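You operate a simulated robot arm through the tools that you are given. There is no shell and no other tool. Be economical: measure what you need, move in short steps, check, and stop when the job is done.

Carry out the task below with a simulated robot arm. There is one attempt and no reset: what you move stays moved.

## Task
Light the lamp, brush the dust off the deck, then switch it off.
Fine: put the brush back. Set down upright: brush. What is to be rubbed or washed off counts as gone when no trace of it is left.

Only the result counts: the job must be done as asked and must still hold three seconds after the hand-in. Knocking over, shifting, dropping, spilling or breaking anything else fails it.

## Robot
A 7-joint arm with a two-finger parallel gripper, fixed in place. Base frame: the origin is at the foot of the arm, x ahead of it, y to its left, z up; the work surface is at about z = 880. Lengths are in mm, angles in rad, forces in N, time in s.
With the tool pointing down near the work surface it reaches from about 440 to 900 mm from the base axis. Its first joint turns from -2.007 to 2.007 rad. Payload 3.91 kg.
The tool frame sits at the grasp point between the pads (the TCP): z along the fingers, y along the line on which they close. The tips reach 30 mm beyond it. The gripper opens to 110 mm. The fingers are 20 mm wide and 10 mm thick; the gripper's body (48 by 112 mm) begins 55 mm behind the TCP.
Orientation is that of the tool frame in the base frame, as a unit quaternion [x, y, z, w]. With the fingers straight down and closing along the base's y, the tool's x points along the base's -x, its y along +y and its z along -z.

## Interface
- The arm moves only by the tool apply_moves. Its argument "deltas" is a list of rows, each a list of 3 entries, a list of its own where there are three numbers: the gripper command, from -1 (shut) to 1 (fully open), values between in proportion, then the shift along the tool's x, y, z in units of 200 mm (1.0 is 200 mm), then the turn, a rotation vector about the tool's x, y, z in units of 90 degrees (1.0 is 90 degrees). In form: [[hand, [tx, ty, tz], [wx, wy, wz]], ...]. A call has 1 to 20 rows; each row is the pose to reach, as a shift and turn from the pose commanded when the call began, along the tool's axes at that moment. A call with a number of a shift or a turn outside -1 to 1 is refused whole. Each row takes 0.2 s and may step no farther than 50 mm and 0.15 rad from the row before; otherwise, or with a gripper value out of range, the whole call is refused. A pose out of reach is approached as far as the arm can. The call stops where the force on the tool passes 40 N (or 10 N more than at its start, if that is more) or the arm is blocked; 0.2 s more then pass. The fingers move at their own pace (about 153 mm/s each) and stop on an object; they squeeze with about 33 N. The grip force told is the motor's: it shows also when the fingers shut on nothing. Time passes only in rows, and 0.2 s behind the last, so rows that repeat a pose let the fingers close. The reply holds the time, the measured pose of the TCP, the force on the tool along the base axes, the opening and the grip force, in the units named above and with some noise, with the torque about the TCP (base axes, N m) and any sound that the robot's microphone picked up.
- Cameras (640 x 400 px; columns grow to the right, rows downward): "scene" is fixed at [399.3, 500.1, 1676.5]; the picture's right is [-0.76, -0.65, 0.00], its down [-0.57, 0.67, -0.48] and it looks along [0.31, -0.36, -0.88] (base axes); focal length 276 px, centre (320, 200). "wrist" rides on the gripper at [72, 17, -103] in the tool frame; the picture's right is [-0.23, 0.97, 0.00], its down [-0.76, -0.18, -0.62] and it looks along [-0.61, -0.14, 0.78] (tool axes); focal length 222 px, centre (320, 200). There is no depth. A picture from a camera that has moved, and an enlarged one, comes with that camera's place and axes in the base frame and with its lens.
- camera(camera): a new picture of that camera. No time passes.
- lift_body(by): slides the trunk up (or, below 0, down) by that many mm; the arm rides with it, the base frame stays. It gives what a move gives, with no picture.
- inspect(camera, box): a new picture of the part [left, top, right, bottom] of that camera's present view, enlarged. No time passes.
- hand_in(): hands the job in; it is judged then, once.

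Work in short steps. Places have to be worked out from the pictures, the camera data and where the tool is seen: move nearer, look again, correct. Check each grasp and each placing, and mend what went wrong. You have 120 turns and 76 pictures in all, those below and enlarged ones among them. Open the gripper and draw the arm clear of the work before you hand the job in, unless the task says otherwise; then end with one line.

The tools are called after "Emit:" as name(argument=value, ...) on one line, values as JSON. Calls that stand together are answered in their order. apply_moves: Moves the arm, as the interface text tells. Its arguments: {"type":"object","properties":{"deltas":{"type":"array","items":{"type":"array"}}},"required":["deltas"]} The other tools are called the same way: lift_body (by) slides the trunk up or down; camera (camera) takes a picture; inspect (camera, box) takes an enlarged picture of a part of a camera's view; hand_in () hands the job in.

At the start:

```text
clock: 0.0
position: [543.5, -45.4, 1258.9]
tcp_rot: [0.0, 1.0, 0.0, 0.0]
contact_force: [0.2, -0.5, -1.0]
torque: [-0.03, 0.03, 0.03]
finger_gap: 109.8
grasp_force: 0.1
trunk travel left (down, up): [-875.0, 115.0]
```

scene: 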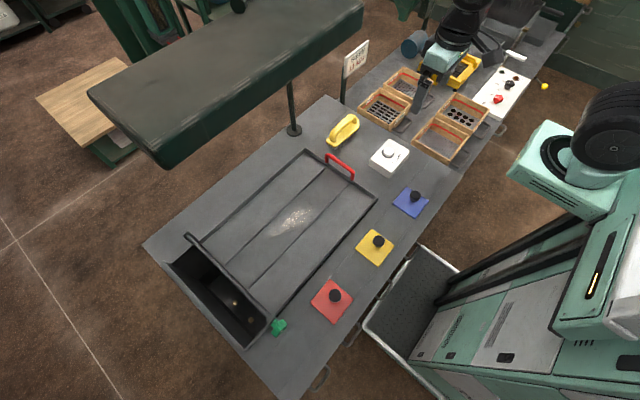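
wrist: 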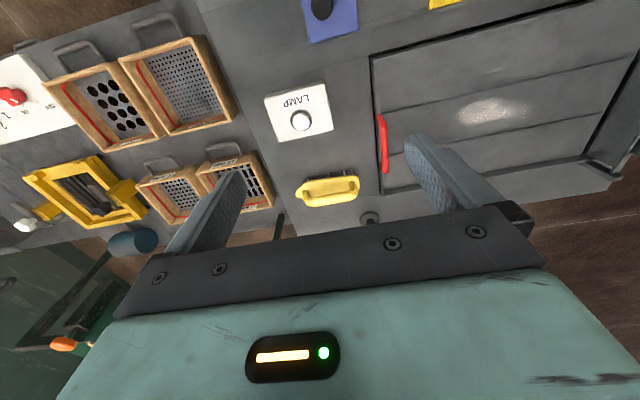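

I see a white LAMP box, a yellow-handled tool that is probably the brush, and dust on the deck. I'll enlarge these parts to identify them.

Emit:
inspect(camera="scene", box=[300, 100, 440, 220])

Emit:
inspect(camera="wrist", box=[240, 60, 420, 220])

Emit:
inspect(camera="scene", box=[150, 140, 390, 360])

```text
3.33 times, centred on (370, 160) of scene
camera zoom: at [399.3, 500.1, 1676.5], right [-0.76, -0.65, 0.0], down [-0.57, 0.67, -0.48], along [0.31, -0.36, -0.88], focal length 922 px, centre (153, 333)
```

zoom: 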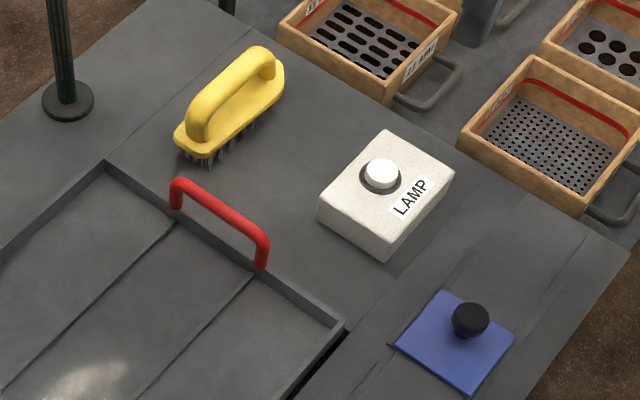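

```text
2.50 times, centred on (330, 140) of wrist
camera zoom: at [471.1, -29.1, 1362.7], right [0.23, 0.97, 0.0], down [0.76, -0.18, 0.62], along [0.61, -0.14, -0.78], focal length 555 px, centre (295, 350)
```

zoom: 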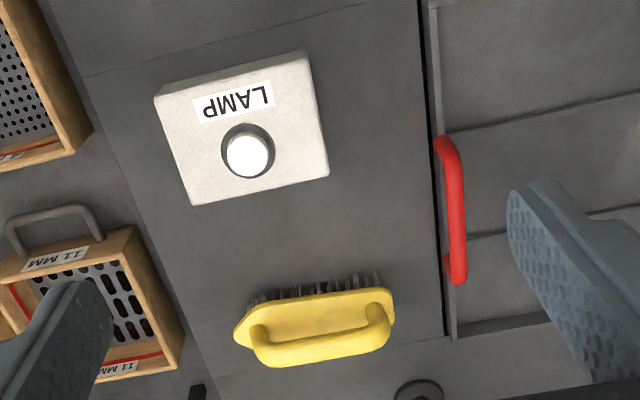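

```text
1.82 times, centred on (270, 250) of scene
camera zoom: at [399.3, 500.1, 1676.5], right [-0.76, -0.65, 0.0], down [-0.57, 0.67, -0.48], along [0.31, -0.36, -0.88], focal length 503 px, centre (411, 109)
```

zoom: 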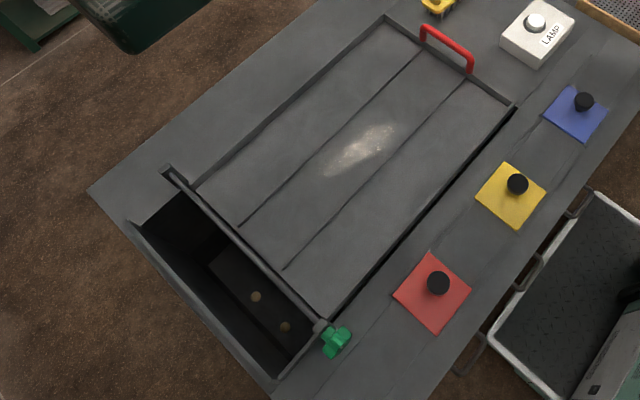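

The button dome is at about (607,-97) and the brush at about (790,-78), with its handle roughly along y. The dust runs along y from 220 to 366 at x≈690. I'll shut the fingers and move above the lamp button.

Emit:
apply_moves(deltas=[[-1, [-0.064, -0.051, 0.199], [0, 0, 0]], [-1, [-0.128, -0.102, 0.398], [0, 0, 0]], [-1, [-0.192, -0.153, 0.597], [0, 0, 0]], [-1, [-0.256, -0.204, 0.796], [0, 0, 0]], [-1, [-0.32, -0.258, 0.995], [0, 0, 0]], [-1, [-0.32, -0.258, 0.995], [0, 0, 0]]])

Emit:
camera(camera="wrist")

Emit:
inspect(camera="scene", box=[300, 100, 440, 220])

```text
clock: 1.4
position: [609.4, -97.5, 1060.8]
tcp_rot: [0.0, 1.0, 0.0, 0.001]
contact_force: [0.9, -0.4, 1.0]
torque: [0.0, -0.02, -0.01]
finger_gap: 0.1
grasp_force: 33.5
trunk travel left (down, up): [-875.0, 115.0]
```

```text
70 pictures are left
camera wrist: at [536.3, -80.5, 1164.2], right [0.23, 0.97, 0.0], down [0.76, -0.18, 0.62], along [0.61, -0.14, -0.78], focal length 222 px, centre (320, 200)
```

wrist: 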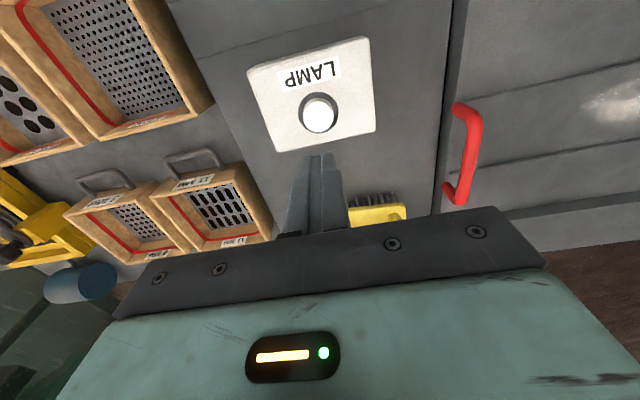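

```text
3.33 times, centred on (370, 160) of scene
camera zoom: at [399.3, 500.1, 1676.5], right [-0.76, -0.65, 0.0], down [-0.57, 0.67, -0.48], along [0.31, -0.36, -0.88], focal length 922 px, centre (153, 333)
```

zoom: 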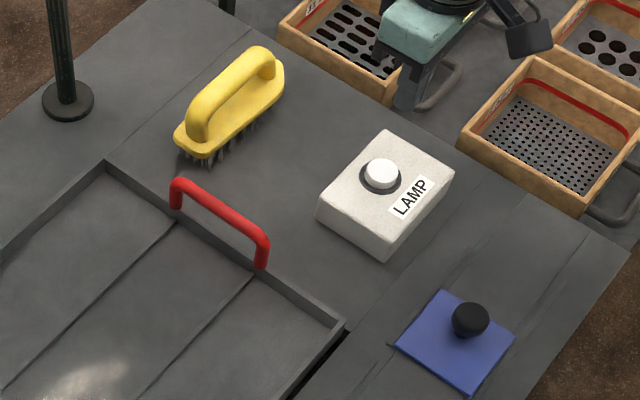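

The dome is directly below at about (609,-99). I'll go down to just above it, then press in small steps.

Emit:
apply_moves(deltas=[[-1, [0, -0.004, 0.2], [0, 0, 0]], [-1, [0, -0.007, 0.4], [0, 0, 0]], [-1, [0, -0.007, 0.43], [0, 0, 0]], [-1, [0, -0.007, 0.45], [0, 0, 0]]])

Emit:
camera(camera="wrist")

Emit:
inspect(camera="scene", box=[300, 100, 440, 220])

```text
clock: 2.4
position: [608.3, -99.2, 969.6]
tcp_rot: [0.0, 1.0, 0.0, 0.0]
contact_force: [-0.3, -0.6, -0.2]
torque: [-0.03, -0.01, 0.01]
finger_gap: 0.0
grasp_force: 33.0
trunk travel left (down, up): [-875.0, 115.0]
```

```text
68 pictures are left
camera wrist: at [536.1, -82.1, 1073.6], right [0.23, 0.97, 0.0], down [0.76, -0.18, 0.62], along [0.61, -0.14, -0.78], focal length 222 px, centre (320, 200)
```

wrist: 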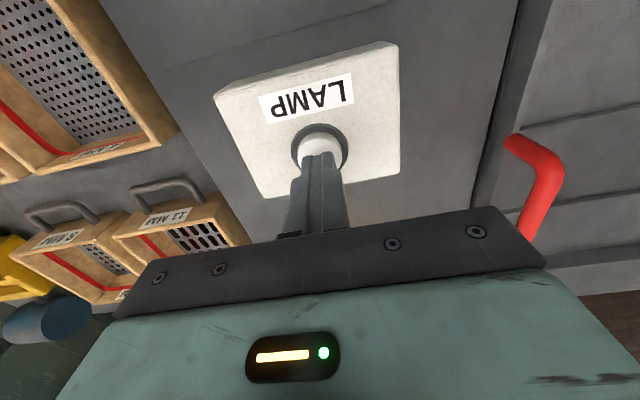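

```text
3.33 times, centred on (370, 160) of scene
camera zoom: at [399.3, 500.1, 1676.5], right [-0.76, -0.65, 0.0], down [-0.57, 0.67, -0.48], along [0.31, -0.36, -0.88], focal length 922 px, centre (153, 333)
```

zoom: 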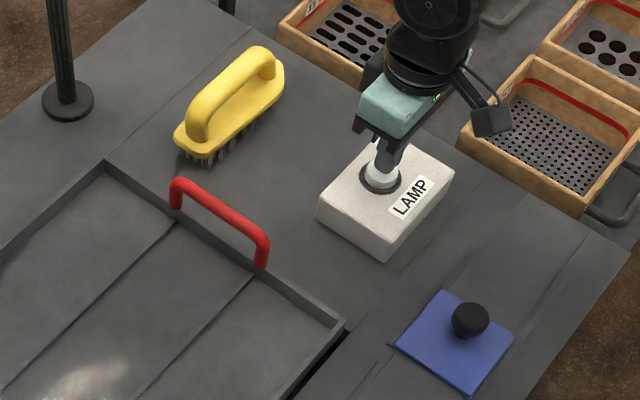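

The tips are centred just above the dome. I'll press in 2 mm steps.

Emit:
apply_moves(deltas=[[-1, [0, 0, 0.01], [0, 0, 0]], [-1, [0, 0, 0.02], [0, 0, 0]], [-1, [0, 0, 0.03], [0, 0, 0]], [-1, [0, 0, 0.04], [0, 0, 0]], [-1, [0, 0, 0.05], [0, 0, 0]]])

```text
clock: 3.6
position: [608.7, -100.1, 959.9]
tcp_rot: [0.0, 1.0, 0.0, 0.0]
contact_force: [-1.1, -0.1, 2.6]
torque: [-0.04, 0.02, 0.02]
finger_gap: 0.0
grasp_force: 33.1
trunk travel left (down, up): [-875.0, 115.0]
heard: click
```

A click was heard. I'll raise the tool and see whether the lamp is lit.

Emit:
apply_moves(deltas=[[-1, [0, 0, -0.1], [0, 0, 0]], [-1, [0, 0, -0.3], [0, 0, 0]], [-1, [0, 0, -0.5], [0, 0, 0]]])

Emit:
camera(camera="scene")

Emit:
camera(camera="wrist")

```text
clock: 4.4
position: [608.2, -98.8, 1059.1]
tcp_rot: [0.001, 1.0, 0.0, 0.0]
contact_force: [0.9, -0.8, -0.3]
torque: [-0.04, 0.05, 0.02]
finger_gap: 0.0
grasp_force: 33.3
trunk travel left (down, up): [-875.0, 115.0]
```

```text
66 pictures are left
```

scene: 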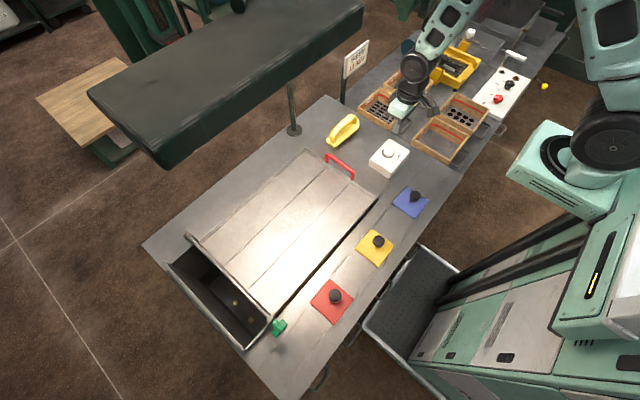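

```text
65 pictures are left
camera wrist: at [535.5, -81.8, 1163.0], right [0.23, 0.97, 0.0], down [0.76, -0.18, 0.62], along [0.61, -0.14, -0.78], focal length 222 px, centre (320, 200)
```

wrist: 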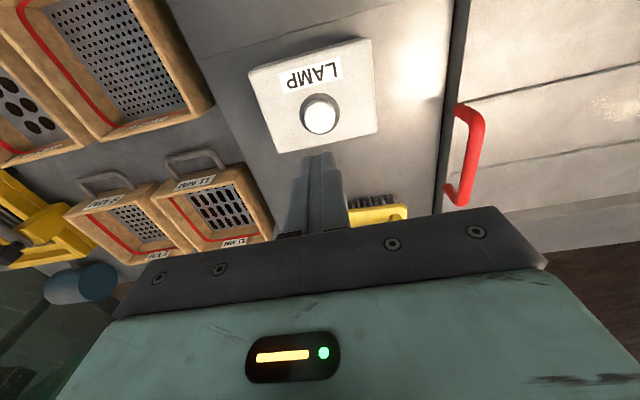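

The lamp now lights the deck. The big shade overhangs the bench, so I'll raise and tilt the gripper to see how high the shade is before reaching for the brush.

Emit:
apply_moves(deltas=[[-1, [0.05, 0, -0.1], [0, -0.09, 0]], [-1, [0.1, 0, -0.2], [0, -0.18, 0]], [-1, [0.15, 0, -0.3], [0, -0.27, 0]], [-1, [0.2, 0, -0.4], [0, -0.36, 0]], [-1, [0.25, 0, -0.45], [0, -0.45, 0]]])

Emit:
camera(camera="wrist")

```text
clock: 5.6
position: [633.6, -89.9, 1155.8]
tcp_rot: [0.001, 0.938, 0.0, 0.346]
contact_force: [-0.4, -0.7, -0.5]
torque: [0.01, 0.0, 0.01]
finger_gap: 0.1
grasp_force: 32.9
out of reach, approached as far as the arm can: row 3, 4, 5
trunk travel left (down, up): [-875.0, 115.0]
```

```text
64 pictures are left
camera wrist: at [511.4, -73.4, 1187.9], right [0.17, 0.97, 0.15], down [0.17, -0.18, 0.97], along [0.97, -0.14, -0.2], focal length 222 px, centre (320, 200)
```

wrist: 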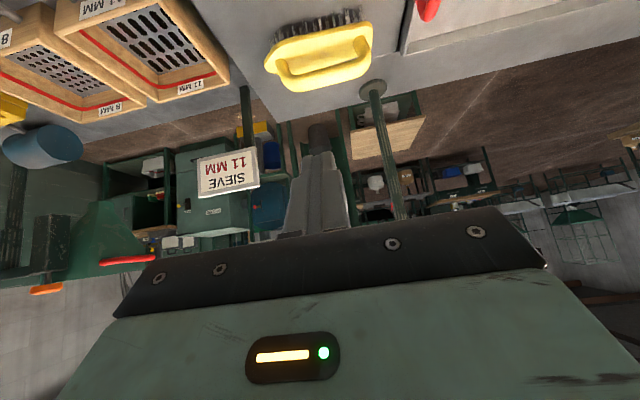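

No shade shows below about z=1220 ahead. I'll go up and tilt a little more to find the shade itself.

Emit:
apply_moves(deltas=[[-1, [0, 0.05, -0.2], [0, 0, 0]], [-1, [0, 0.1, -0.4], [0, 0, 0]], [-1, [0, 0.15, -0.6], [0, 0, 0]], [-1, [0, 0.2, -0.75], [0, -0.09, 0]], [-1, [0, 0.2, -0.8], [0, -0.18, 0]]])

Emit:
camera(camera="wrist")

```text
clock: 6.8
position: [606.0, -11.2, 1334.7]
tcp_rot: [0.001, 0.88, 0.0, 0.475]
contact_force: [0.7, -0.7, -0.4]
torque: [0.01, -0.03, 0.03]
finger_gap: 0.1
grasp_force: 32.9
out of reach, approached as far as the arm can: row 1, 2, 3, 4, 5
trunk travel left (down, up): [-875.0, 115.0]
```

```text
63 pictures are left
camera wrist: at [480.3, 6.6, 1330.3], right [0.13, 0.97, 0.19], down [-0.1, -0.18, 0.98], along [0.99, -0.14, 0.08], focal length 222 px, centre (320, 200)
```

wrist: 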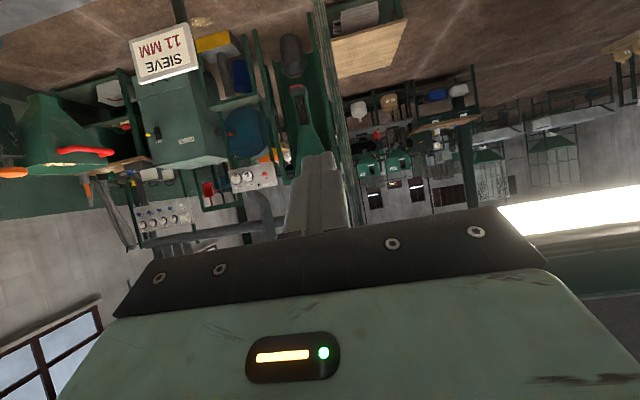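

The shade underside is at z≈1400 and begins at x≈665, so working low beneath it is fine. I'll turn the tool back to vertical.

Emit:
apply_moves(deltas=[[-1, [0, 0, 0], [0, 0.09, 0]], [-1, [0, 0, 0], [0, 0.18, 0]], [-1, [0, 0, 0], [0, 0.27, 0]], [-1, [0, 0, 0], [0, 0.36, 0]], [-1, [0, 0, 0], [0, 0.45, 0]], [-1, [0, 0, 0], [0, 0.54, 0]], [-1, [0, 0, 0], [0, 0.63, 0]]])

```text
clock: 8.4
position: [604.3, -30.2, 1372.5]
tcp_rot: [-0.001, 0.998, 0.0, 0.068]
contact_force: [-1.1, 2.0, 0.2]
torque: [-0.19, -0.05, -0.03]
finger_gap: 0.0
grasp_force: 33.3
out of reach, approached as far as the arm can: row 5, 6, 7
trunk travel left (down, up): [-875.0, 115.0]
```

The commanded pose drifted upward toward the reach limit. I'll move down and away from the shade.

Emit:
apply_moves(deltas=[[-1, [0.1, 0, 0.15], [0, 0, 0]], [-1, [0.2, 0, 0.35], [0, 0, 0]], [-1, [0.2, 0, 0.55], [0, 0, 0]], [-1, [0.2, 0, 0.75], [0, 0, 0]]])

```text
clock: 9.4
position: [549.3, -58.4, 1254.6]
tcp_rot: [0.0, 0.998, 0.002, 0.068]
contact_force: [0.2, 0.5, 0.1]
torque: [-0.02, -0.02, 0.01]
finger_gap: 0.0
grasp_force: 33.5
out of reach, approached as far as the arm can: row 2, 3, 4
trunk travel left (down, up): [-875.0, 115.0]
```

I'll level out the remaining 0.136 rad tilt and move down and forward toward the brush, opening the gripper.

Emit:
apply_moves(deltas=[[0.3, [0, 0, 0.15], [0, 0.087, 0]], [0.3, [-0.05, 0, 0.35], [0, 0.087, 0]], [0.3, [-0.1, 0, 0.55], [0, 0.087, 0]], [0.3, [-0.15, 0, 0.65], [0, 0.087, 0]]])

```text
clock: 10.4
position: [518.6, -97.2, 1222.9]
tcp_rot: [0.0, 1.0, 0.001, 0.0]
contact_force: [-0.6, 0.4, 0.9]
torque: [-0.05, -0.05, 0.01]
finger_gap: 71.7
grasp_force: 0.0
out of reach, approached as far as the arm can: row 1, 2, 3, 4
trunk travel left (down, up): [-875.0, 115.0]
```

The readings don't match what I expected, so I'll hold the pose to see whether the arm is still converging.

Emit:
apply_moves(deltas=[[0.3, [0, 0, 0.02], [0, 0, 0]], [0.3, [0, 0, 0.02], [0, 0, 0]], [0.3, [0, 0, 0.02], [0, 0, 0]]])

Emit:
camera(camera="scene")

```text
clock: 11.2
position: [516.6, -98.5, 1221.1]
tcp_rot: [0.0, 1.0, 0.003, 0.0]
contact_force: [0.8, 0.2, 0.0]
torque: [-0.02, -0.01, 0.0]
finger_gap: 71.5
grasp_force: 0.2
trunk travel left (down, up): [-875.0, 115.0]
```

```text
62 pictures are left
```

scene: 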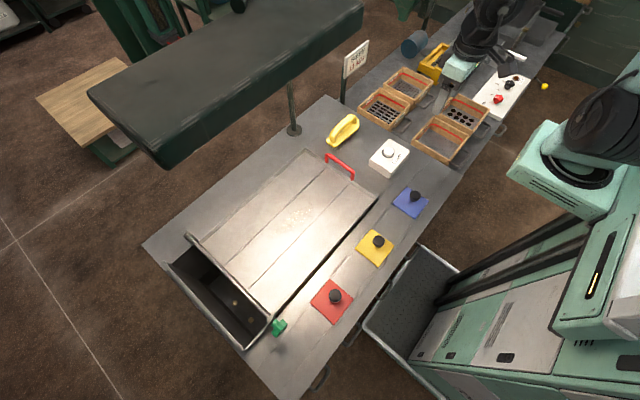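

The tool is vertical and stable again at (517,-98,1221). I'll move toward the brush.

Emit:
apply_moves(deltas=[[0.3, [-0.14, 0, 0.15], [0, 0, 0]], [0.3, [-0.32, 0.02, 0.3], [0, 0, 0]], [0.3, [-0.5, 0.04, 0.45], [0, 0, 0]], [0.3, [-0.68, 0.05, 0.6], [0, 0, 0]], [0.3, [-0.88, 0.06, 0.68], [0, 0, 0]], [0.3, [-1.0, 0.065, 0.7], [0, 0, 0]]])

Emit:
camera(camera="wrist")

```text
clock: 12.6
position: [540.5, -132.8, 1228.9]
tcp_rot: [0.0, 1.0, 0.002, 0.001]
contact_force: [-0.4, -0.3, -0.1]
torque: [-0.03, 0.0, -0.01]
finger_gap: 71.4
grasp_force: 0.0
out of reach, approached as far as the arm can: row 1, 2, 3, 4, 5, 6
trunk travel left (down, up): [-875.0, 115.0]
```

```text
61 pictures are left
camera wrist: at [468.6, -116.0, 1333.6], right [0.23, 0.97, 0.0], down [0.76, -0.18, 0.62], along [0.61, -0.14, -0.78], focal length 222 px, centre (320, 200)
```

wrist: 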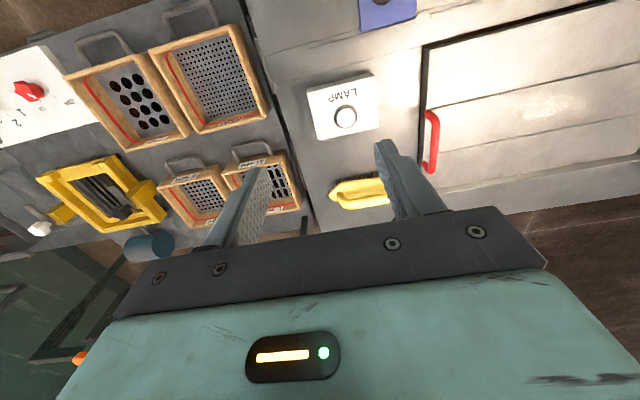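

The arm seems jammed at a joint limit after the tilting. I'll try a modest yaw, which I need anyway, to free it.

Emit:
apply_moves(deltas=[[0.3, [0, 0, 0], [0, 0, -0.09]], [0.3, [0, 0, 0], [0, 0, -0.18]], [0.3, [0, 0, 0], [0, 0, -0.27]], [0.3, [0, 0, 0], [0, 0, -0.36]]])

```text
clock: 13.6
position: [510.0, -125.7, 1202.7]
tcp_rot: [-0.252, 0.967, -0.026, 0.01]
contact_force: [0.1, 0.1, -0.1]
torque: [-0.01, 0.02, 0.02]
finger_gap: 71.5
grasp_force: 0.1
out of reach, approached as far as the arm can: row 3, 4
trunk travel left (down, up): [-875.0, 115.0]
```

Emit:
apply_moves(deltas=[[0.3, [0, 0, 0], [0, 0, 0.09]], [0.3, [0, 0, 0], [0, 0, 0.18]], [0.3, [0, 0, 0], [0, 0, 0.27]], [0.3, [0, 0, 0], [0, 0, 0.36]], [0.3, [0, 0, 0], [0, 0, 0.45]], [0.3, [0, 0, 0], [0, 0, 0.54]]])

Emit:
camera(camera="scene")

```text
clock: 15.0
position: [511.0, -125.5, 1204.3]
tcp_rot: [0.172, 0.985, -0.02, 0.02]
contact_force: [0.3, 0.3, -0.2]
torque: [0.03, -0.01, 0.0]
finger_gap: 71.5
grasp_force: 0.2
trunk travel left (down, up): [-875.0, 115.0]
```

```text
60 pictures are left
```

scene: 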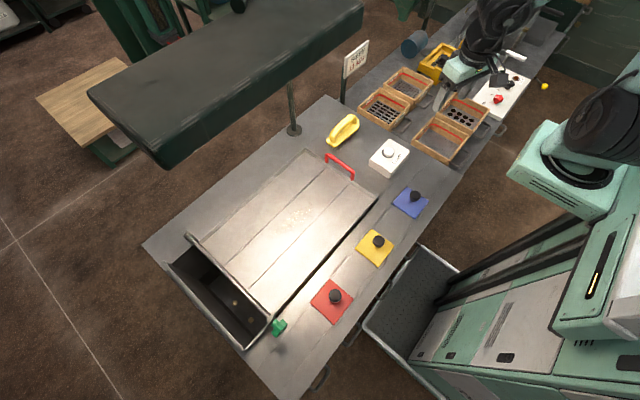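

Positive yaw moves freely. Next, a test move: 80 mm forward and 60 mm down.

Emit:
apply_moves(deltas=[[0.3, [0, 0, 0.1], [0, 0, 0]], [0.3, [0, 0, 0.2], [0, 0, 0]], [0.3, [-0.1, 0, 0.3], [0, 0, 0]], [0.3, [-0.2, 0, 0.3], [0, 0, 0]], [0.3, [-0.4, 0, 0.3], [0, 0, 0]]])

```text
clock: 16.2
position: [535.1, -170.4, 1209.2]
tcp_rot: [0.169, 0.985, -0.021, 0.019]
contact_force: [0.2, 0.4, -0.8]
torque: [-0.02, -0.01, 0.04]
finger_gap: 71.4
grasp_force: 0.1
out of reach, approached as far as the arm can: row 1, 2, 3, 4, 5
trunk travel left (down, up): [-875.0, 115.0]
```

Descent is still blocked. I'll try upward and toward +y to find a free direction.

Emit:
apply_moves(deltas=[[0.3, [0, 0.15, -0.15], [0, 0, 0]], [0.3, [0, 0.3, -0.3], [0, 0, 0]], [0.3, [0, 0.45, -0.3], [0, 0, 0]]])

Emit:
inspect(camera="scene", box=[380, 0, 640, 163])

```text
clock: 17.0
position: [554.9, -87.2, 1271.0]
tcp_rot: [0.17, 0.985, -0.021, 0.019]
contact_force: [0.2, -0.3, 0.2]
torque: [-0.03, -0.01, -0.01]
finger_gap: 71.2
grasp_force: 0.0
out of reach, approached as far as the arm can: row 3
trunk travel left (down, up): [-875.0, 115.0]
```

```text
2.45 times, centred on (510, 82) of scene
camera zoom: at [399.3, 500.1, 1676.5], right [-0.76, -0.65, 0.0], down [-0.57, 0.67, -0.48], along [0.31, -0.36, -0.88], focal length 679 px, centre (-146, 491)
```

zoom: 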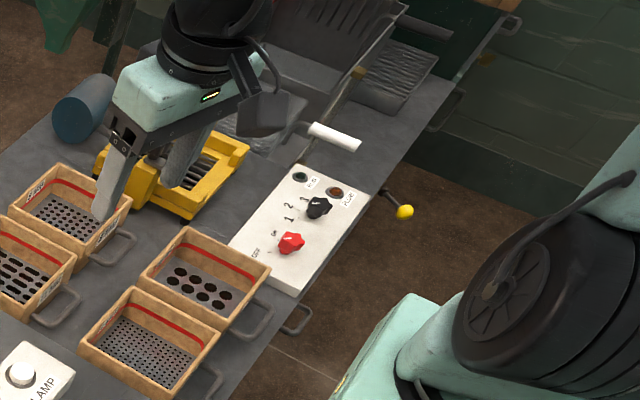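

Upward motion is free. I'll continue the yaw to the grasp heading, with the camera on the +y side, and retest there.

Emit:
apply_moves(deltas=[[0.3, [0, 0, 0], [0, 0, 0.09]], [0.3, [0, 0, 0], [0, 0, 0.18]], [0.3, [0, 0, 0], [0, 0, 0.27]], [0.3, [0, 0, 0], [0, 0, 0.36]], [0.3, [0, 0, 0], [0, 0, 0.45]], [0.3, [0, 0, 0], [0, 0, 0.54]], [0.3, [0, 0, 0], [0, 0, 0.63]]])

```text
clock: 18.6
position: [555.2, -88.3, 1271.4]
tcp_rot: [0.618, 0.786, -0.008, 0.027]
contact_force: [-0.8, -0.3, 0.1]
torque: [-0.05, 0.0, -0.01]
finger_gap: 71.5
grasp_force: 0.2
trunk travel left (down, up): [-875.0, 115.0]
```

The yaw is now 76°. I'll test moving 100 mm forward and 100 mm down from here.

Emit:
apply_moves(deltas=[[0.3, [-0.03, 0.12, 0.12], [0, 0, 0]], [0.3, [-0.06, 0.24, 0.24], [0, 0, 0]], [0.3, [-0.09, 0.36, 0.36], [0, 0, 0]], [0.3, [-0.12, 0.48, 0.5], [0, 0, 0]]])

```text
clock: 19.6
position: [562.4, -122.4, 1257.2]
tcp_rot: [0.617, 0.787, -0.008, 0.028]
contact_force: [0.1, 0.6, -0.3]
torque: [-0.02, 0.0, 0.01]
finger_gap: 71.5
grasp_force: 0.0
out of reach, approached as far as the arm can: row 1, 2, 3, 4
trunk travel left (down, up): [-875.0, 115.0]
```

Still blocked: pushes forward slide toward −y. I'll swing toward +y at height so the elbow can come around.

Emit:
apply_moves(deltas=[[0.3, [0.2, 0, 0], [0, 0, 0]], [0.3, [0.4, 0, 0], [0, 0, 0]], [0.3, [0.6, 0, 0], [0, 0, 0]], [0.3, [0.8, 0, 0], [0, 0, 0]], [0.3, [1.0, 0, 0], [0, 0, 0]]])

Emit:
camera(camera="scene")

```text
clock: 20.8
position: [479.9, 31.8, 1278.3]
tcp_rot: [0.617, 0.787, -0.007, 0.028]
contact_force: [-1.1, 0.3, -1.0]
torque: [0.0, -0.01, 0.0]
finger_gap: 71.5
grasp_force: 0.1
out of reach, approached as far as the arm can: row 1, 2, 3, 4, 5
trunk travel left (down, up): [-875.0, 115.0]
```

```text
58 pictures are left
```

scene: 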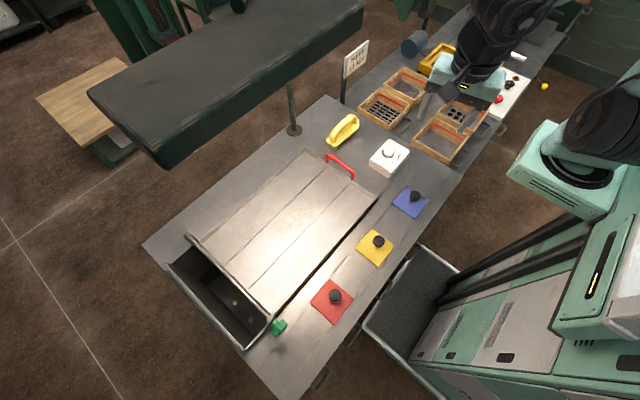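

Next I'll tilt the fingers back toward the base by 0.3 rad to see whether the wrist joint is the limit.

Emit:
apply_moves(deltas=[[0.3, [0, 0, 0], [0.09, 0.022, 0]], [0.3, [0, 0, 0], [0.18, 0.044, 0]], [0.3, [0, 0.1, 0.1], [0.18, 0.044, 0]], [0.3, [0, 0.25, 0.25], [0.18, 0.044, 0]], [0.3, [0, 0.4, 0.4], [0.18, 0.044, 0]], [0.3, [0, 0.5, 0.5], [0.18, 0.044, 0]]])

```text
clock: 22.2
position: [470.3, -56.4, 1267.2]
tcp_rot: [0.613, 0.779, -0.1, -0.082]
contact_force: [0.2, 0.2, -0.8]
torque: [0.0, -0.01, 0.02]
finger_gap: 71.7
grasp_force: 0.1
out of reach, approached as far as the arm can: row 1, 2, 3, 4, 5, 6
trunk travel left (down, up): [-875.0, 115.0]
```

The hand pivots about the base but can't go outward or down. I'll undo the tilt and swing toward −y while going up, where there's free room to stretch the arm.

Emit:
apply_moves(deltas=[[0.3, [-0.15, 0, -0.15], [-0.09, -0.022, 0]], [0.3, [-0.35, 0, -0.25], [-0.18, -0.044, 0]], [0.3, [-0.55, 0, -0.35], [-0.18, -0.044, 0]], [0.3, [-0.75, 0, -0.45], [-0.18, -0.044, 0]], [0.3, [-0.95, 0, -0.5], [-0.18, -0.044, 0]]])

```text
clock: 23.4
position: [538.6, -234.7, 1360.1]
tcp_rot: [0.616, 0.788, -0.008, 0.026]
contact_force: [-0.7, 0.6, -0.2]
torque: [-0.03, -0.01, -0.02]
finger_gap: 71.7
grasp_force: 0.1
trunk travel left (down, up): [-875.0, 115.0]
```

That pose was fully reached. I'll stretch outward in this free area to untangle the elbow.

Emit:
apply_moves(deltas=[[0.3, [-0.2, 0.02, 0], [0, 0, 0]], [0.3, [-0.4, 0.04, 0], [0, 0, 0]], [0.3, [-0.6, 0.06, 0], [0, 0, 0]], [0.3, [-0.8, 0.08, 0], [0, 0, 0]], [0.3, [-0.97, 0.09, 0], [0, 0, 0]]])

Emit:
camera(camera="scene")

```text
clock: 24.6
position: [586.6, -406.5, 1374.3]
tcp_rot: [0.617, 0.786, -0.011, 0.03]
contact_force: [0.1, -0.3, 0.3]
torque: [-0.05, 0.02, 0.04]
finger_gap: 71.4
grasp_force: 0.0
out of reach, approached as far as the arm can: row 5
trunk travel left (down, up): [-875.0, 115.0]
```

```text
57 pictures are left
```

scene: 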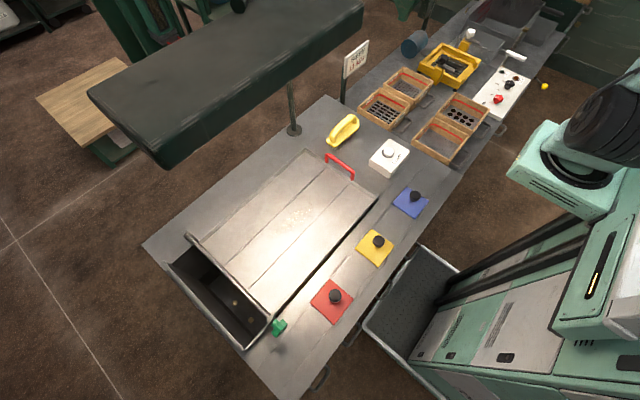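

Outward worked. I'll try lowering here a little, over clear height.

Emit:
apply_moves(deltas=[[0.3, [0, 0, 0.15], [0, 0, 0]], [0.3, [0, 0, 0.3], [0, 0, 0]], [0.3, [0, 0, 0.45], [0, 0, 0]]])

```text
clock: 25.4
position: [568.6, -396.6, 1301.6]
tcp_rot: [0.616, 0.787, -0.01, 0.029]
contact_force: [0.2, -0.5, -0.6]
torque: [-0.03, 0.02, -0.03]
finger_gap: 71.2
grasp_force: 0.1
out of reach, approached as far as the arm can: row 1, 2, 3
trunk travel left (down, up): [-875.0, 115.0]
```

I'd like to see the posture of the shoulder and upper arm, so I'll enlarge that part.

Emit:
inspect(camera="scene", box=[440, 0, 640, 400])

```text
1.00 times, centred on (540, 200) of scene (not enlarged: the box is as wide or as high as the picture)
camera zoom: at [399.3, 500.1, 1676.5], right [-0.76, -0.65, 0.0], down [-0.57, 0.67, -0.48], along [0.31, -0.36, -0.88], focal length 276 px, centre (100, 200)
```

zoom: 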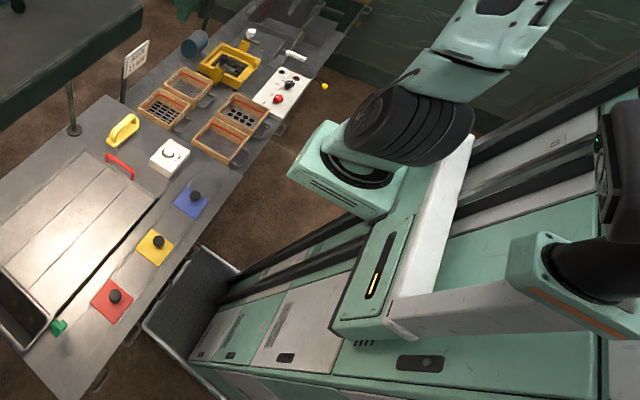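

The upper arm points out to the −y side. I'll stretch it nearly straight in that free area, so the elbow settles.

Emit:
apply_moves(deltas=[[0.3, [-0.1, 0, -0.15], [0, 0, 0]], [0.3, [-0.3, 0.0, -0.3], [0, 0, 0]], [0.3, [-0.5, 0.05, -0.35], [0, 0, 0]], [0.3, [-0.7, 0.1, -0.35], [0, 0, 0]], [0.3, [-0.85, 0.25, -0.35], [0, 0, 0]], [0.3, [-1.0, 0.4, -0.35], [0, 0, 0]]])

Emit:
inspect(camera="scene", box=[440, 0, 640, 400])

```text
clock: 26.8
position: [557.6, -438.9, 1382.9]
tcp_rot: [0.616, 0.787, -0.011, 0.029]
contact_force: [-0.9, -0.2, -0.2]
torque: [-0.03, 0.03, 0.01]
finger_gap: 71.7
grasp_force: 0.1
out of reach, approached as far as the arm can: row 1, 2, 3, 4, 5, 6
trunk travel left (down, up): [-875.0, 115.0]
```

```text
1.00 times, centred on (540, 200) of scene (not enlarged: the box is as wide or as high as the picture)
camera zoom: at [399.3, 500.1, 1676.5], right [-0.76, -0.65, 0.0], down [-0.57, 0.67, -0.48], along [0.31, -0.36, -0.88], focal length 276 px, centre (100, 200)
```

zoom: 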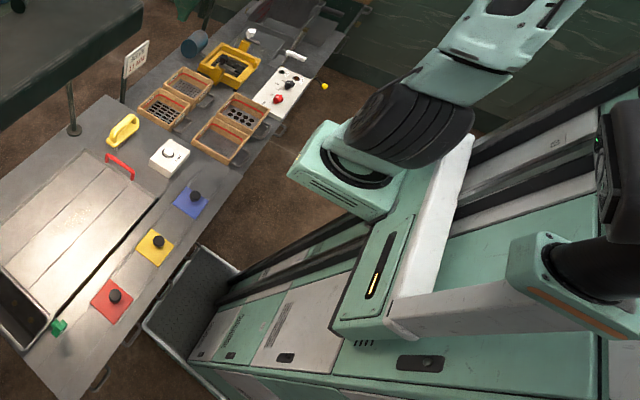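

I'll tilt the fingers outward 0.4 rad, then move down, to see whether the wrist is the limiting joint.

Emit:
apply_moves(deltas=[[0.3, [0, 0, 0], [-0.05, -0.065, 0]], [0.3, [0, 0, 0], [-0.1, -0.13, 0]], [0.3, [0, 0, 0], [-0.15, -0.2, 0]], [0.3, [0, 0, 0.15], [-0.15, -0.2, 0]], [0.3, [0, 0, 0.3], [-0.15, -0.2, 0]], [0.3, [0, 0, 0.45], [-0.15, -0.2, 0]]])

```text
clock: 28.2
position: [561.7, -442.7, 1295.8]
tcp_rot: [0.6, 0.769, -0.012, 0.221]
contact_force: [-0.1, 0.7, 0.1]
torque: [0.01, 0.01, 0.01]
finger_gap: 71.6
grasp_force: 0.0
trunk travel left (down, up): [-875.0, 115.0]
```

Tilting outward frees the arm fully, so the wrist seems to be in a flipped branch. I'll swing the tool round the forearm axis (right, then up) so that I can then bring it straight back down on the other branch.

Emit:
apply_moves(deltas=[[0.3, [0, 0, 0], [0.0563, -0.0586, 0]], [0.3, [0, 0, 0], [0.0938, -0.1304, 0]], [0.3, [0, 0, 0], [0.1097, -0.2099, 0]], [0.3, [0, 0, 0], [0.1025, -0.2908, 0]], [0.3, [0, 0, 0], [0.0728, -0.3661, 0]], [0.3, [0, 0, 0], [0.0233, -0.43, 0]], [0.3, [0, 0, 0], [-0.0423, -0.4774, 0]], [0.3, [0, 0, 0], [-0.1188, -0.5043, 0]], [0.3, [0, 0, 0], [-0.1996, -0.5085, 0]], [0.3, [0, 0, 0], [-0.2784, -0.4898, 0]], [0.3, [0, 0, 0], [-0.349, -0.4496, 0]]])

```text
clock: 30.6
position: [566.4, -447.2, 1300.5]
tcp_rot: [0.479, 0.621, -0.012, 0.62]
contact_force: [-0.2, -0.3, -0.4]
torque: [-0.02, 0.01, -0.05]
finger_gap: 71.5
grasp_force: 0.0
out of reach, approached as far as the arm can: row 10, 11
trunk travel left (down, up): [-875.0, 115.0]
```

Nearly all reached; now I'll tilt straight back down to vertical.

Emit:
apply_moves(deltas=[[0.3, [0, 0, 0], [0.052, 0.067, 0]], [0.3, [0, 0, 0], [0.104, 0.134, 0]], [0.3, [0, 0, 0], [0.156, 0.201, 0]], [0.3, [0, 0, 0], [0.208, 0.268, 0]], [0.3, [0, 0, 0], [0.26, 0.335, 0]], [0.3, [0, 0, 0], [0.312, 0.402, 0]], [0.3, [0, 0, 0], [0.364, 0.469, 0]], [0.3, [0, 0, 0], [0.416, 0.536, 0]], [0.3, [0, 0, 0], [0.468, 0.603, 0]], [0.3, [0, 0, 0], [0.52, 0.67, 0]]])

Emit:
inspect(camera="scene", box=[440, 0, 640, 400])

```text
clock: 32.8
position: [547.2, -429.9, 1313.3]
tcp_rot: [0.618, 0.786, -0.011, 0.004]
contact_force: [0.9, -0.3, 1.3]
torque: [-0.03, 0.0, -0.04]
finger_gap: 71.6
grasp_force: 0.1
out of reach, approached as far as the arm can: row 5, 6, 9, 10
trunk travel left (down, up): [-875.0, 115.0]
```

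```text
1.00 times, centred on (540, 200) of scene (not enlarged: the box is as wide or as high as the picture)
camera zoom: at [399.3, 500.1, 1676.5], right [-0.76, -0.65, 0.0], down [-0.57, 0.67, -0.48], along [0.31, -0.36, -0.88], focal length 276 px, centre (100, 200)
```

zoom: 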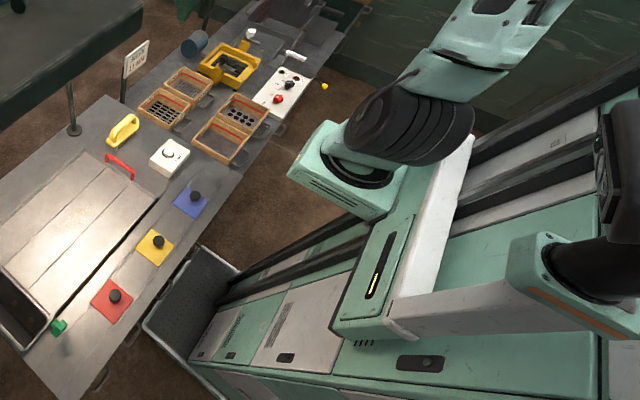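

I'll test lowering from here.

Emit:
apply_moves(deltas=[[0.3, [0, 0, 0.1], [0, 0, 0]], [0.3, [0, 0, 0.2], [0, 0, 0]], [0.3, [0, 0, 0.35], [0, 0, 0]], [0.3, [0, 0, 0.5], [0, 0, 0]]])

```text
clock: 33.8
position: [517.7, -405.2, 1249.5]
tcp_rot: [0.618, 0.786, -0.011, 0.005]
contact_force: [-0.6, 0.7, 0.5]
torque: [-0.02, 0.02, 0.01]
finger_gap: 71.5
grasp_force: 0.0
out of reach, approached as far as the arm can: row 1, 2, 3, 4
trunk travel left (down, up): [-875.0, 115.0]
```

The elbow looks swung out to −y, probably with a twist joint at its limit. Swinging the hand far round to −y should drive joint 1 to its stop and unwind the twist, so I'll go that way, high up.

Emit:
apply_moves(deltas=[[0.3, [0, -0.1, -0.15], [0, 0, 0]], [0.3, [0.02, -0.3, -0.25], [0, 0, 0]], [0.3, [0.04, -0.5, -0.35], [0, 0, 0]], [0.3, [0.06, -0.7, -0.4], [0, 0, 0]], [0.3, [0.08, -0.9, -0.4], [0, 0, 0]], [0.3, [0.09, -1.0, -0.4], [0, 0, 0]]])

Emit:
inspect(camera="scene", box=[440, 0, 640, 400])

```text
clock: 35.2
position: [319.4, -432.4, 1332.3]
tcp_rot: [0.618, 0.786, -0.01, 0.004]
contact_force: [0.2, -0.2, 0.2]
torque: [-0.03, -0.01, 0.03]
finger_gap: 71.6
grasp_force: 0.1
trunk travel left (down, up): [-875.0, 115.0]
```

```text
1.00 times, centred on (540, 200) of scene (not enlarged: the box is as wide or as high as the picture)
camera zoom: at [399.3, 500.1, 1676.5], right [-0.76, -0.65, 0.0], down [-0.57, 0.67, -0.48], along [0.31, -0.36, -0.88], focal length 276 px, centre (100, 200)
```

zoom: 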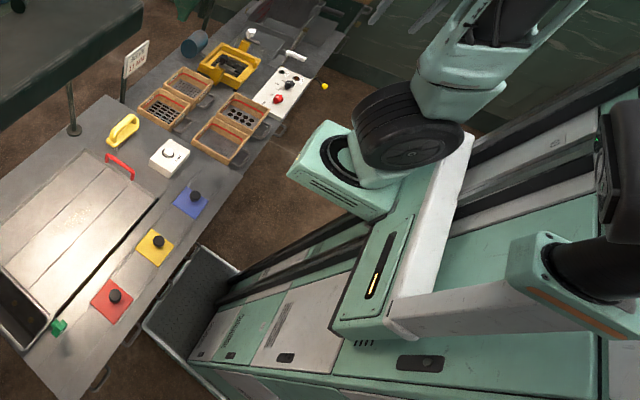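

All rows were reached. I'll continue the swing.

Emit:
apply_moves(deltas=[[0.3, [0, -0.2, 0], [0, 0, 0]], [0.3, [-0.02, -0.4, 0], [0, 0, 0]], [0.3, [-0.04, -0.6, 0], [0, 0, 0]], [0.3, [-0.06, -0.8, 0], [0, 0, 0]], [0.3, [-0.2, -0.95, 0], [0, 0, 0]]])

Emit:
inspect(camera="scene", box=[440, 0, 640, 400])

```text
clock: 36.4
position: [142.3, -518.1, 1335.8]
tcp_rot: [0.617, 0.787, -0.011, 0.005]
contact_force: [-1.4, 0.1, 0.6]
torque: [-0.07, -0.06, 0.02]
finger_gap: 71.2
grasp_force: 0.0
trunk travel left (down, up): [-875.0, 115.0]
```

```text
1.00 times, centred on (540, 200) of scene (not enlarged: the box is as wide or as high as the picture)
camera zoom: at [399.3, 500.1, 1676.5], right [-0.76, -0.65, 0.0], down [-0.57, 0.67, -0.48], along [0.31, -0.36, -0.88], focal length 276 px, centre (100, 200)
```

zoom: 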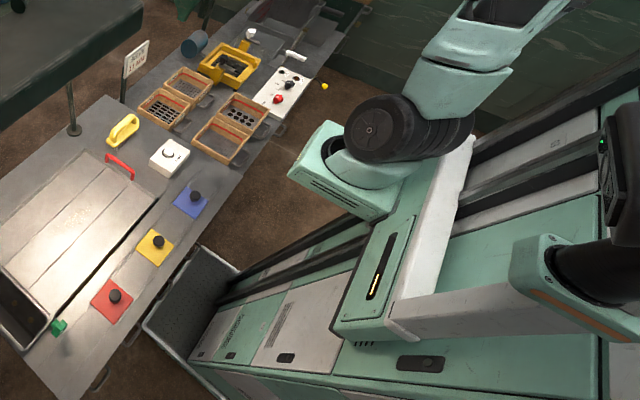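

Now I'll test going outward (−y) and down here.

Emit:
apply_moves(deltas=[[0.3, [-0.2, 0, 0], [0, 0, 0]], [0.3, [-0.4, 0, 0], [0, 0, 0]], [0.3, [-0.55, 0, 0.1], [0, 0, 0]], [0.3, [-0.55, 0, 0.25], [0, 0, 0]], [0.3, [-0.55, 0, 0.4], [0, 0, 0]], [0.3, [-0.55, 0, 0.55], [0, 0, 0]]])

```text
clock: 37.8
position: [171.3, -626.9, 1227.0]
tcp_rot: [0.618, 0.786, -0.011, 0.005]
contact_force: [0.8, 0.3, -0.2]
torque: [-0.01, 0.0, -0.01]
finger_gap: 71.3
grasp_force: 0.1
trunk travel left (down, up): [-875.0, 115.0]
```

The arm is free here. I'll swing back around toward the bench at this height and check that it stays free.

Emit:
apply_moves(deltas=[[0.3, [-0.03, 0.2, 0], [0, 0, 0]], [0.3, [-0.06, 0.4, 0], [0, 0, 0]], [0.3, [-0.08, 0.6, 0], [0, 0, 0]], [0.3, [-0.1, 0.8, 0], [0, 0, 0]], [0.3, [-0.08, 1.0, 0], [0, 0, 0]]])

Emit:
inspect(camera="scene", box=[440, 0, 640, 400])

```text
clock: 39.0
position: [368.3, -596.1, 1225.5]
tcp_rot: [0.618, 0.786, -0.012, 0.004]
contact_force: [0.0, -0.3, -0.7]
torque: [0.04, -0.02, 0.01]
finger_gap: 71.4
grasp_force: 0.0
trunk travel left (down, up): [-875.0, 115.0]
```

```text
1.00 times, centred on (540, 200) of scene (not enlarged: the box is as wide or as high as the picture)
camera zoom: at [399.3, 500.1, 1676.5], right [-0.76, -0.65, 0.0], down [-0.57, 0.67, -0.48], along [0.31, -0.36, -0.88], focal length 276 px, centre (100, 200)
```

zoom: 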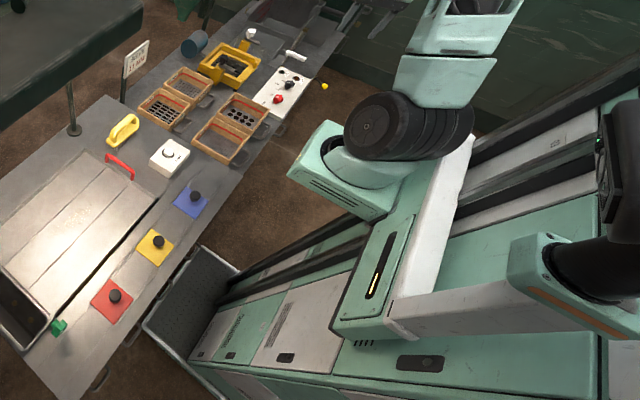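

It's working: the upper arm now follows normally. I'll continue the arc.

Emit:
apply_moves(deltas=[[0.3, [0.05, 0.2, 0], [0, 0, 0]], [0.3, [0.1, 0.4, 0], [0, 0, 0]], [0.3, [0.16, 0.6, 0], [0, 0, 0]], [0.3, [0.24, 0.8, 0], [0, 0, 0]], [0.3, [0.33, 1.0, 0], [0, 0, 0]], [0.3, [0.5, 1.0, 0], [0, 0, 0]], [0.3, [0.7, 1.0, 0], [0, 0, 0]], [0.3, [0.9, 1.0, 0], [0, 0, 0]]])

Emit:
inspect(camera="scene", box=[440, 0, 640, 400])

```text
clock: 40.8
position: [520.7, -371.4, 1218.5]
tcp_rot: [0.618, 0.786, -0.011, 0.004]
contact_force: [0.1, -0.2, 0.0]
torque: [0.0, 0.02, -0.02]
finger_gap: 71.4
grasp_force: 0.1
trunk travel left (down, up): [-875.0, 115.0]
```

```text
1.00 times, centred on (540, 200) of scene (not enlarged: the box is as wide or as high as the picture)
camera zoom: at [399.3, 500.1, 1676.5], right [-0.76, -0.65, 0.0], down [-0.57, 0.67, -0.48], along [0.31, -0.36, -0.88], focal length 276 px, centre (100, 200)
```

zoom: 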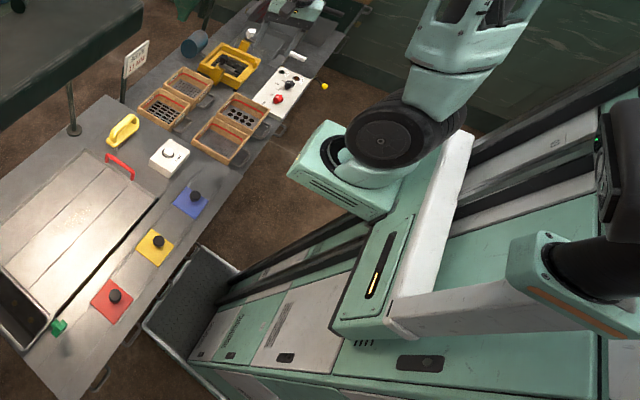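

I'll continue toward the brush, descending.

Emit:
apply_moves(deltas=[[0.3, [0.13, 0.16, 0.08], [0, 0, 0]], [0.3, [0.26, 0.33, 0.16], [0, 0, 0]], [0.3, [0.39, 0.5, 0.24], [0, 0, 0]], [0.3, [0.52, 0.66, 0.32], [0, 0, 0]], [0.3, [0.65, 0.83, 0.4], [0, 0, 0]], [0.3, [0.78, 1.0, 0.48], [0, 0, 0]]])

Emit:
camera(camera="wrist")

```text
clock: 42.2
position: [676.1, -175.5, 1117.1]
tcp_rot: [0.618, 0.786, -0.011, 0.004]
contact_force: [-0.7, -1.2, -1.2]
torque: [0.04, -0.01, -0.01]
finger_gap: 71.6
grasp_force: 0.0
trunk travel left (down, up): [-875.0, 115.0]
```

```text
49 pictures are left
camera wrist: at [676.7, -98.0, 1219.0], right [1.0, 0.01, -0.01], down [0.01, -0.77, 0.64], along [0.0, -0.64, -0.77], focal length 222 px, centre (320, 200)
```

wrist: 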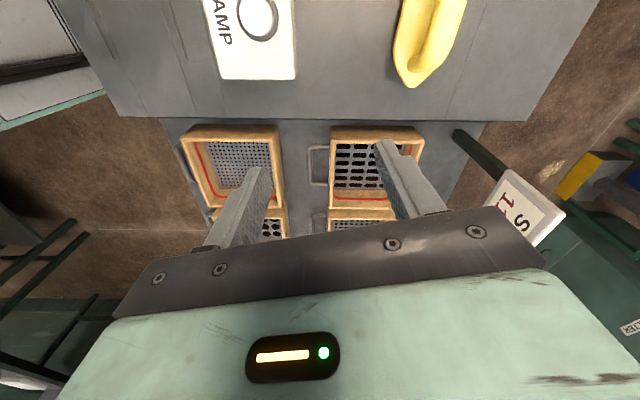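

The arm is free again and the brush is in view. I'll move so that the camera sees all of it.

Emit:
apply_moves(deltas=[[0.3, [0.12, 0.13, 0], [0, 0, 0]], [0.3, [0.24, 0.26, 0], [0, 0, 0]], [0.3, [0.36, 0.39, 0], [0, 0, 0]], [0.3, [0.48, 0.52, 0], [0, 0, 0]]])

Emit:
camera(camera="wrist")

```text
clock: 43.2
position: [754.9, -57.7, 1113.8]
tcp_rot: [0.617, 0.787, -0.011, 0.005]
contact_force: [-0.1, -0.7, 1.1]
torque: [0.01, -0.04, -0.04]
finger_gap: 71.3
grasp_force: 0.1
trunk travel left (down, up): [-875.0, 115.0]
```

```text
48 pictures are left
camera wrist: at [755.3, 20.1, 1216.1], right [1.0, 0.01, -0.01], down [0.01, -0.77, 0.64], along [0.0, -0.64, -0.77], focal length 222 px, centre (320, 200)
```

wrist: 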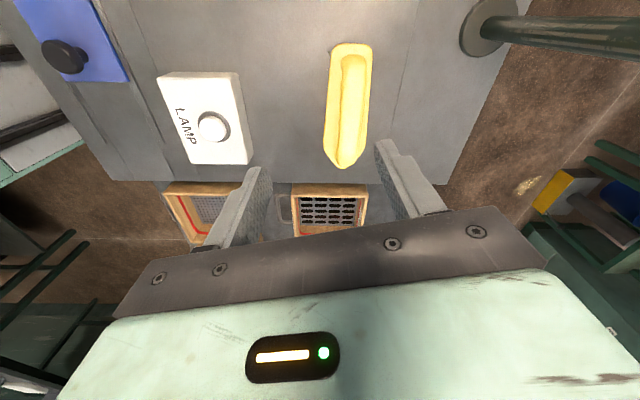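

The handle runs nearly along y, centred at about (790,-73). I'll align the yaw to about 90°, shift x over the handle, and take a closer, lower view from +y.

Emit:
apply_moves(deltas=[[0.3, [0.06, 0.09, 0.1], [0, 0, 0.07]], [0.3, [0.16, 0.17, 0.3], [0, 0, 0.15]], [0.3, [0.26, 0.18, 0.5], [0, 0, 0.15]], [0.3, [0.36, 0.19, 0.6], [0, 0, 0.15]]])

Emit:
camera(camera="wrist")

Emit:
inspect(camera="wrist", box=[220, 0, 460, 200])

```text
clock: 44.2
position: [773.5, 18.2, 992.0]
tcp_rot: [0.707, 0.707, -0.011, 0.006]
contact_force: [-0.1, 0.1, -0.3]
torque: [0.0, 0.01, 0.01]
finger_gap: 71.6
grasp_force: 0.0
trunk travel left (down, up): [-875.0, 115.0]
```

```text
47 pictures are left
camera wrist: at [791.4, 94.1, 1093.8], right [0.97, -0.22, 0.0], down [-0.17, -0.75, 0.64], along [-0.15, -0.62, -0.77], focal length 222 px, centre (320, 200)
```

wrist: 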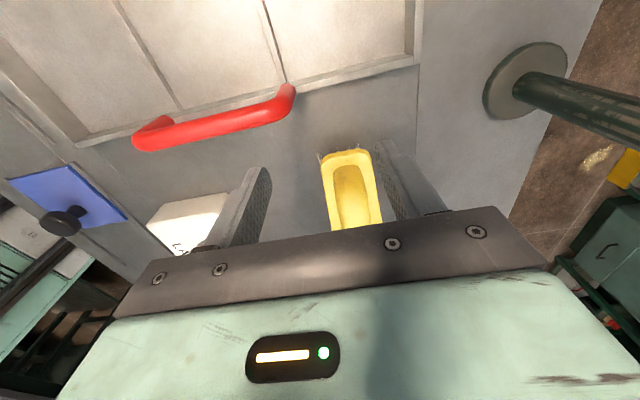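

```text
2.00 times, centred on (340, 100) of wrist
camera zoom: at [791.4, 94.1, 1093.8], right [0.97, -0.22, 0.0], down [-0.17, -0.75, 0.64], along [-0.15, -0.62, -0.77], focal length 444 px, centre (280, 400)
```

zoom: 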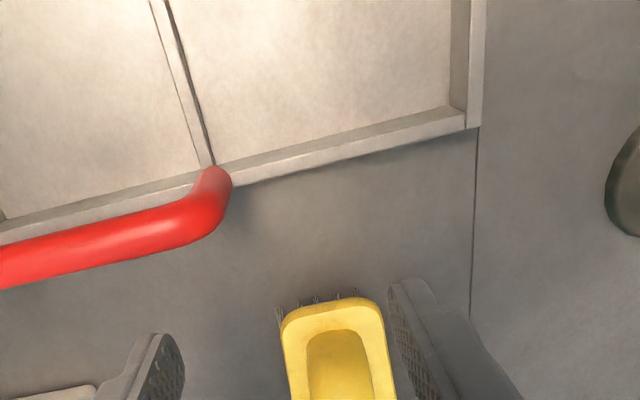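

I need the height of the handle bar, so I'll take a tight zoom from the scene camera.

Emit:
inspect(camera="scene", box=[320, 105, 370, 155])

```text
8.00 times, centred on (345, 130) of scene
camera zoom: at [399.3, 500.1, 1676.5], right [-0.76, -0.65, 0.0], down [-0.57, 0.67, -0.48], along [0.31, -0.36, -0.88], focal length 2212 px, centre (120, 760)
```

zoom: 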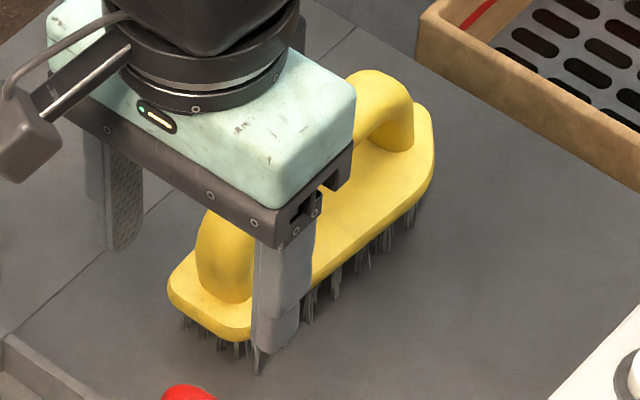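

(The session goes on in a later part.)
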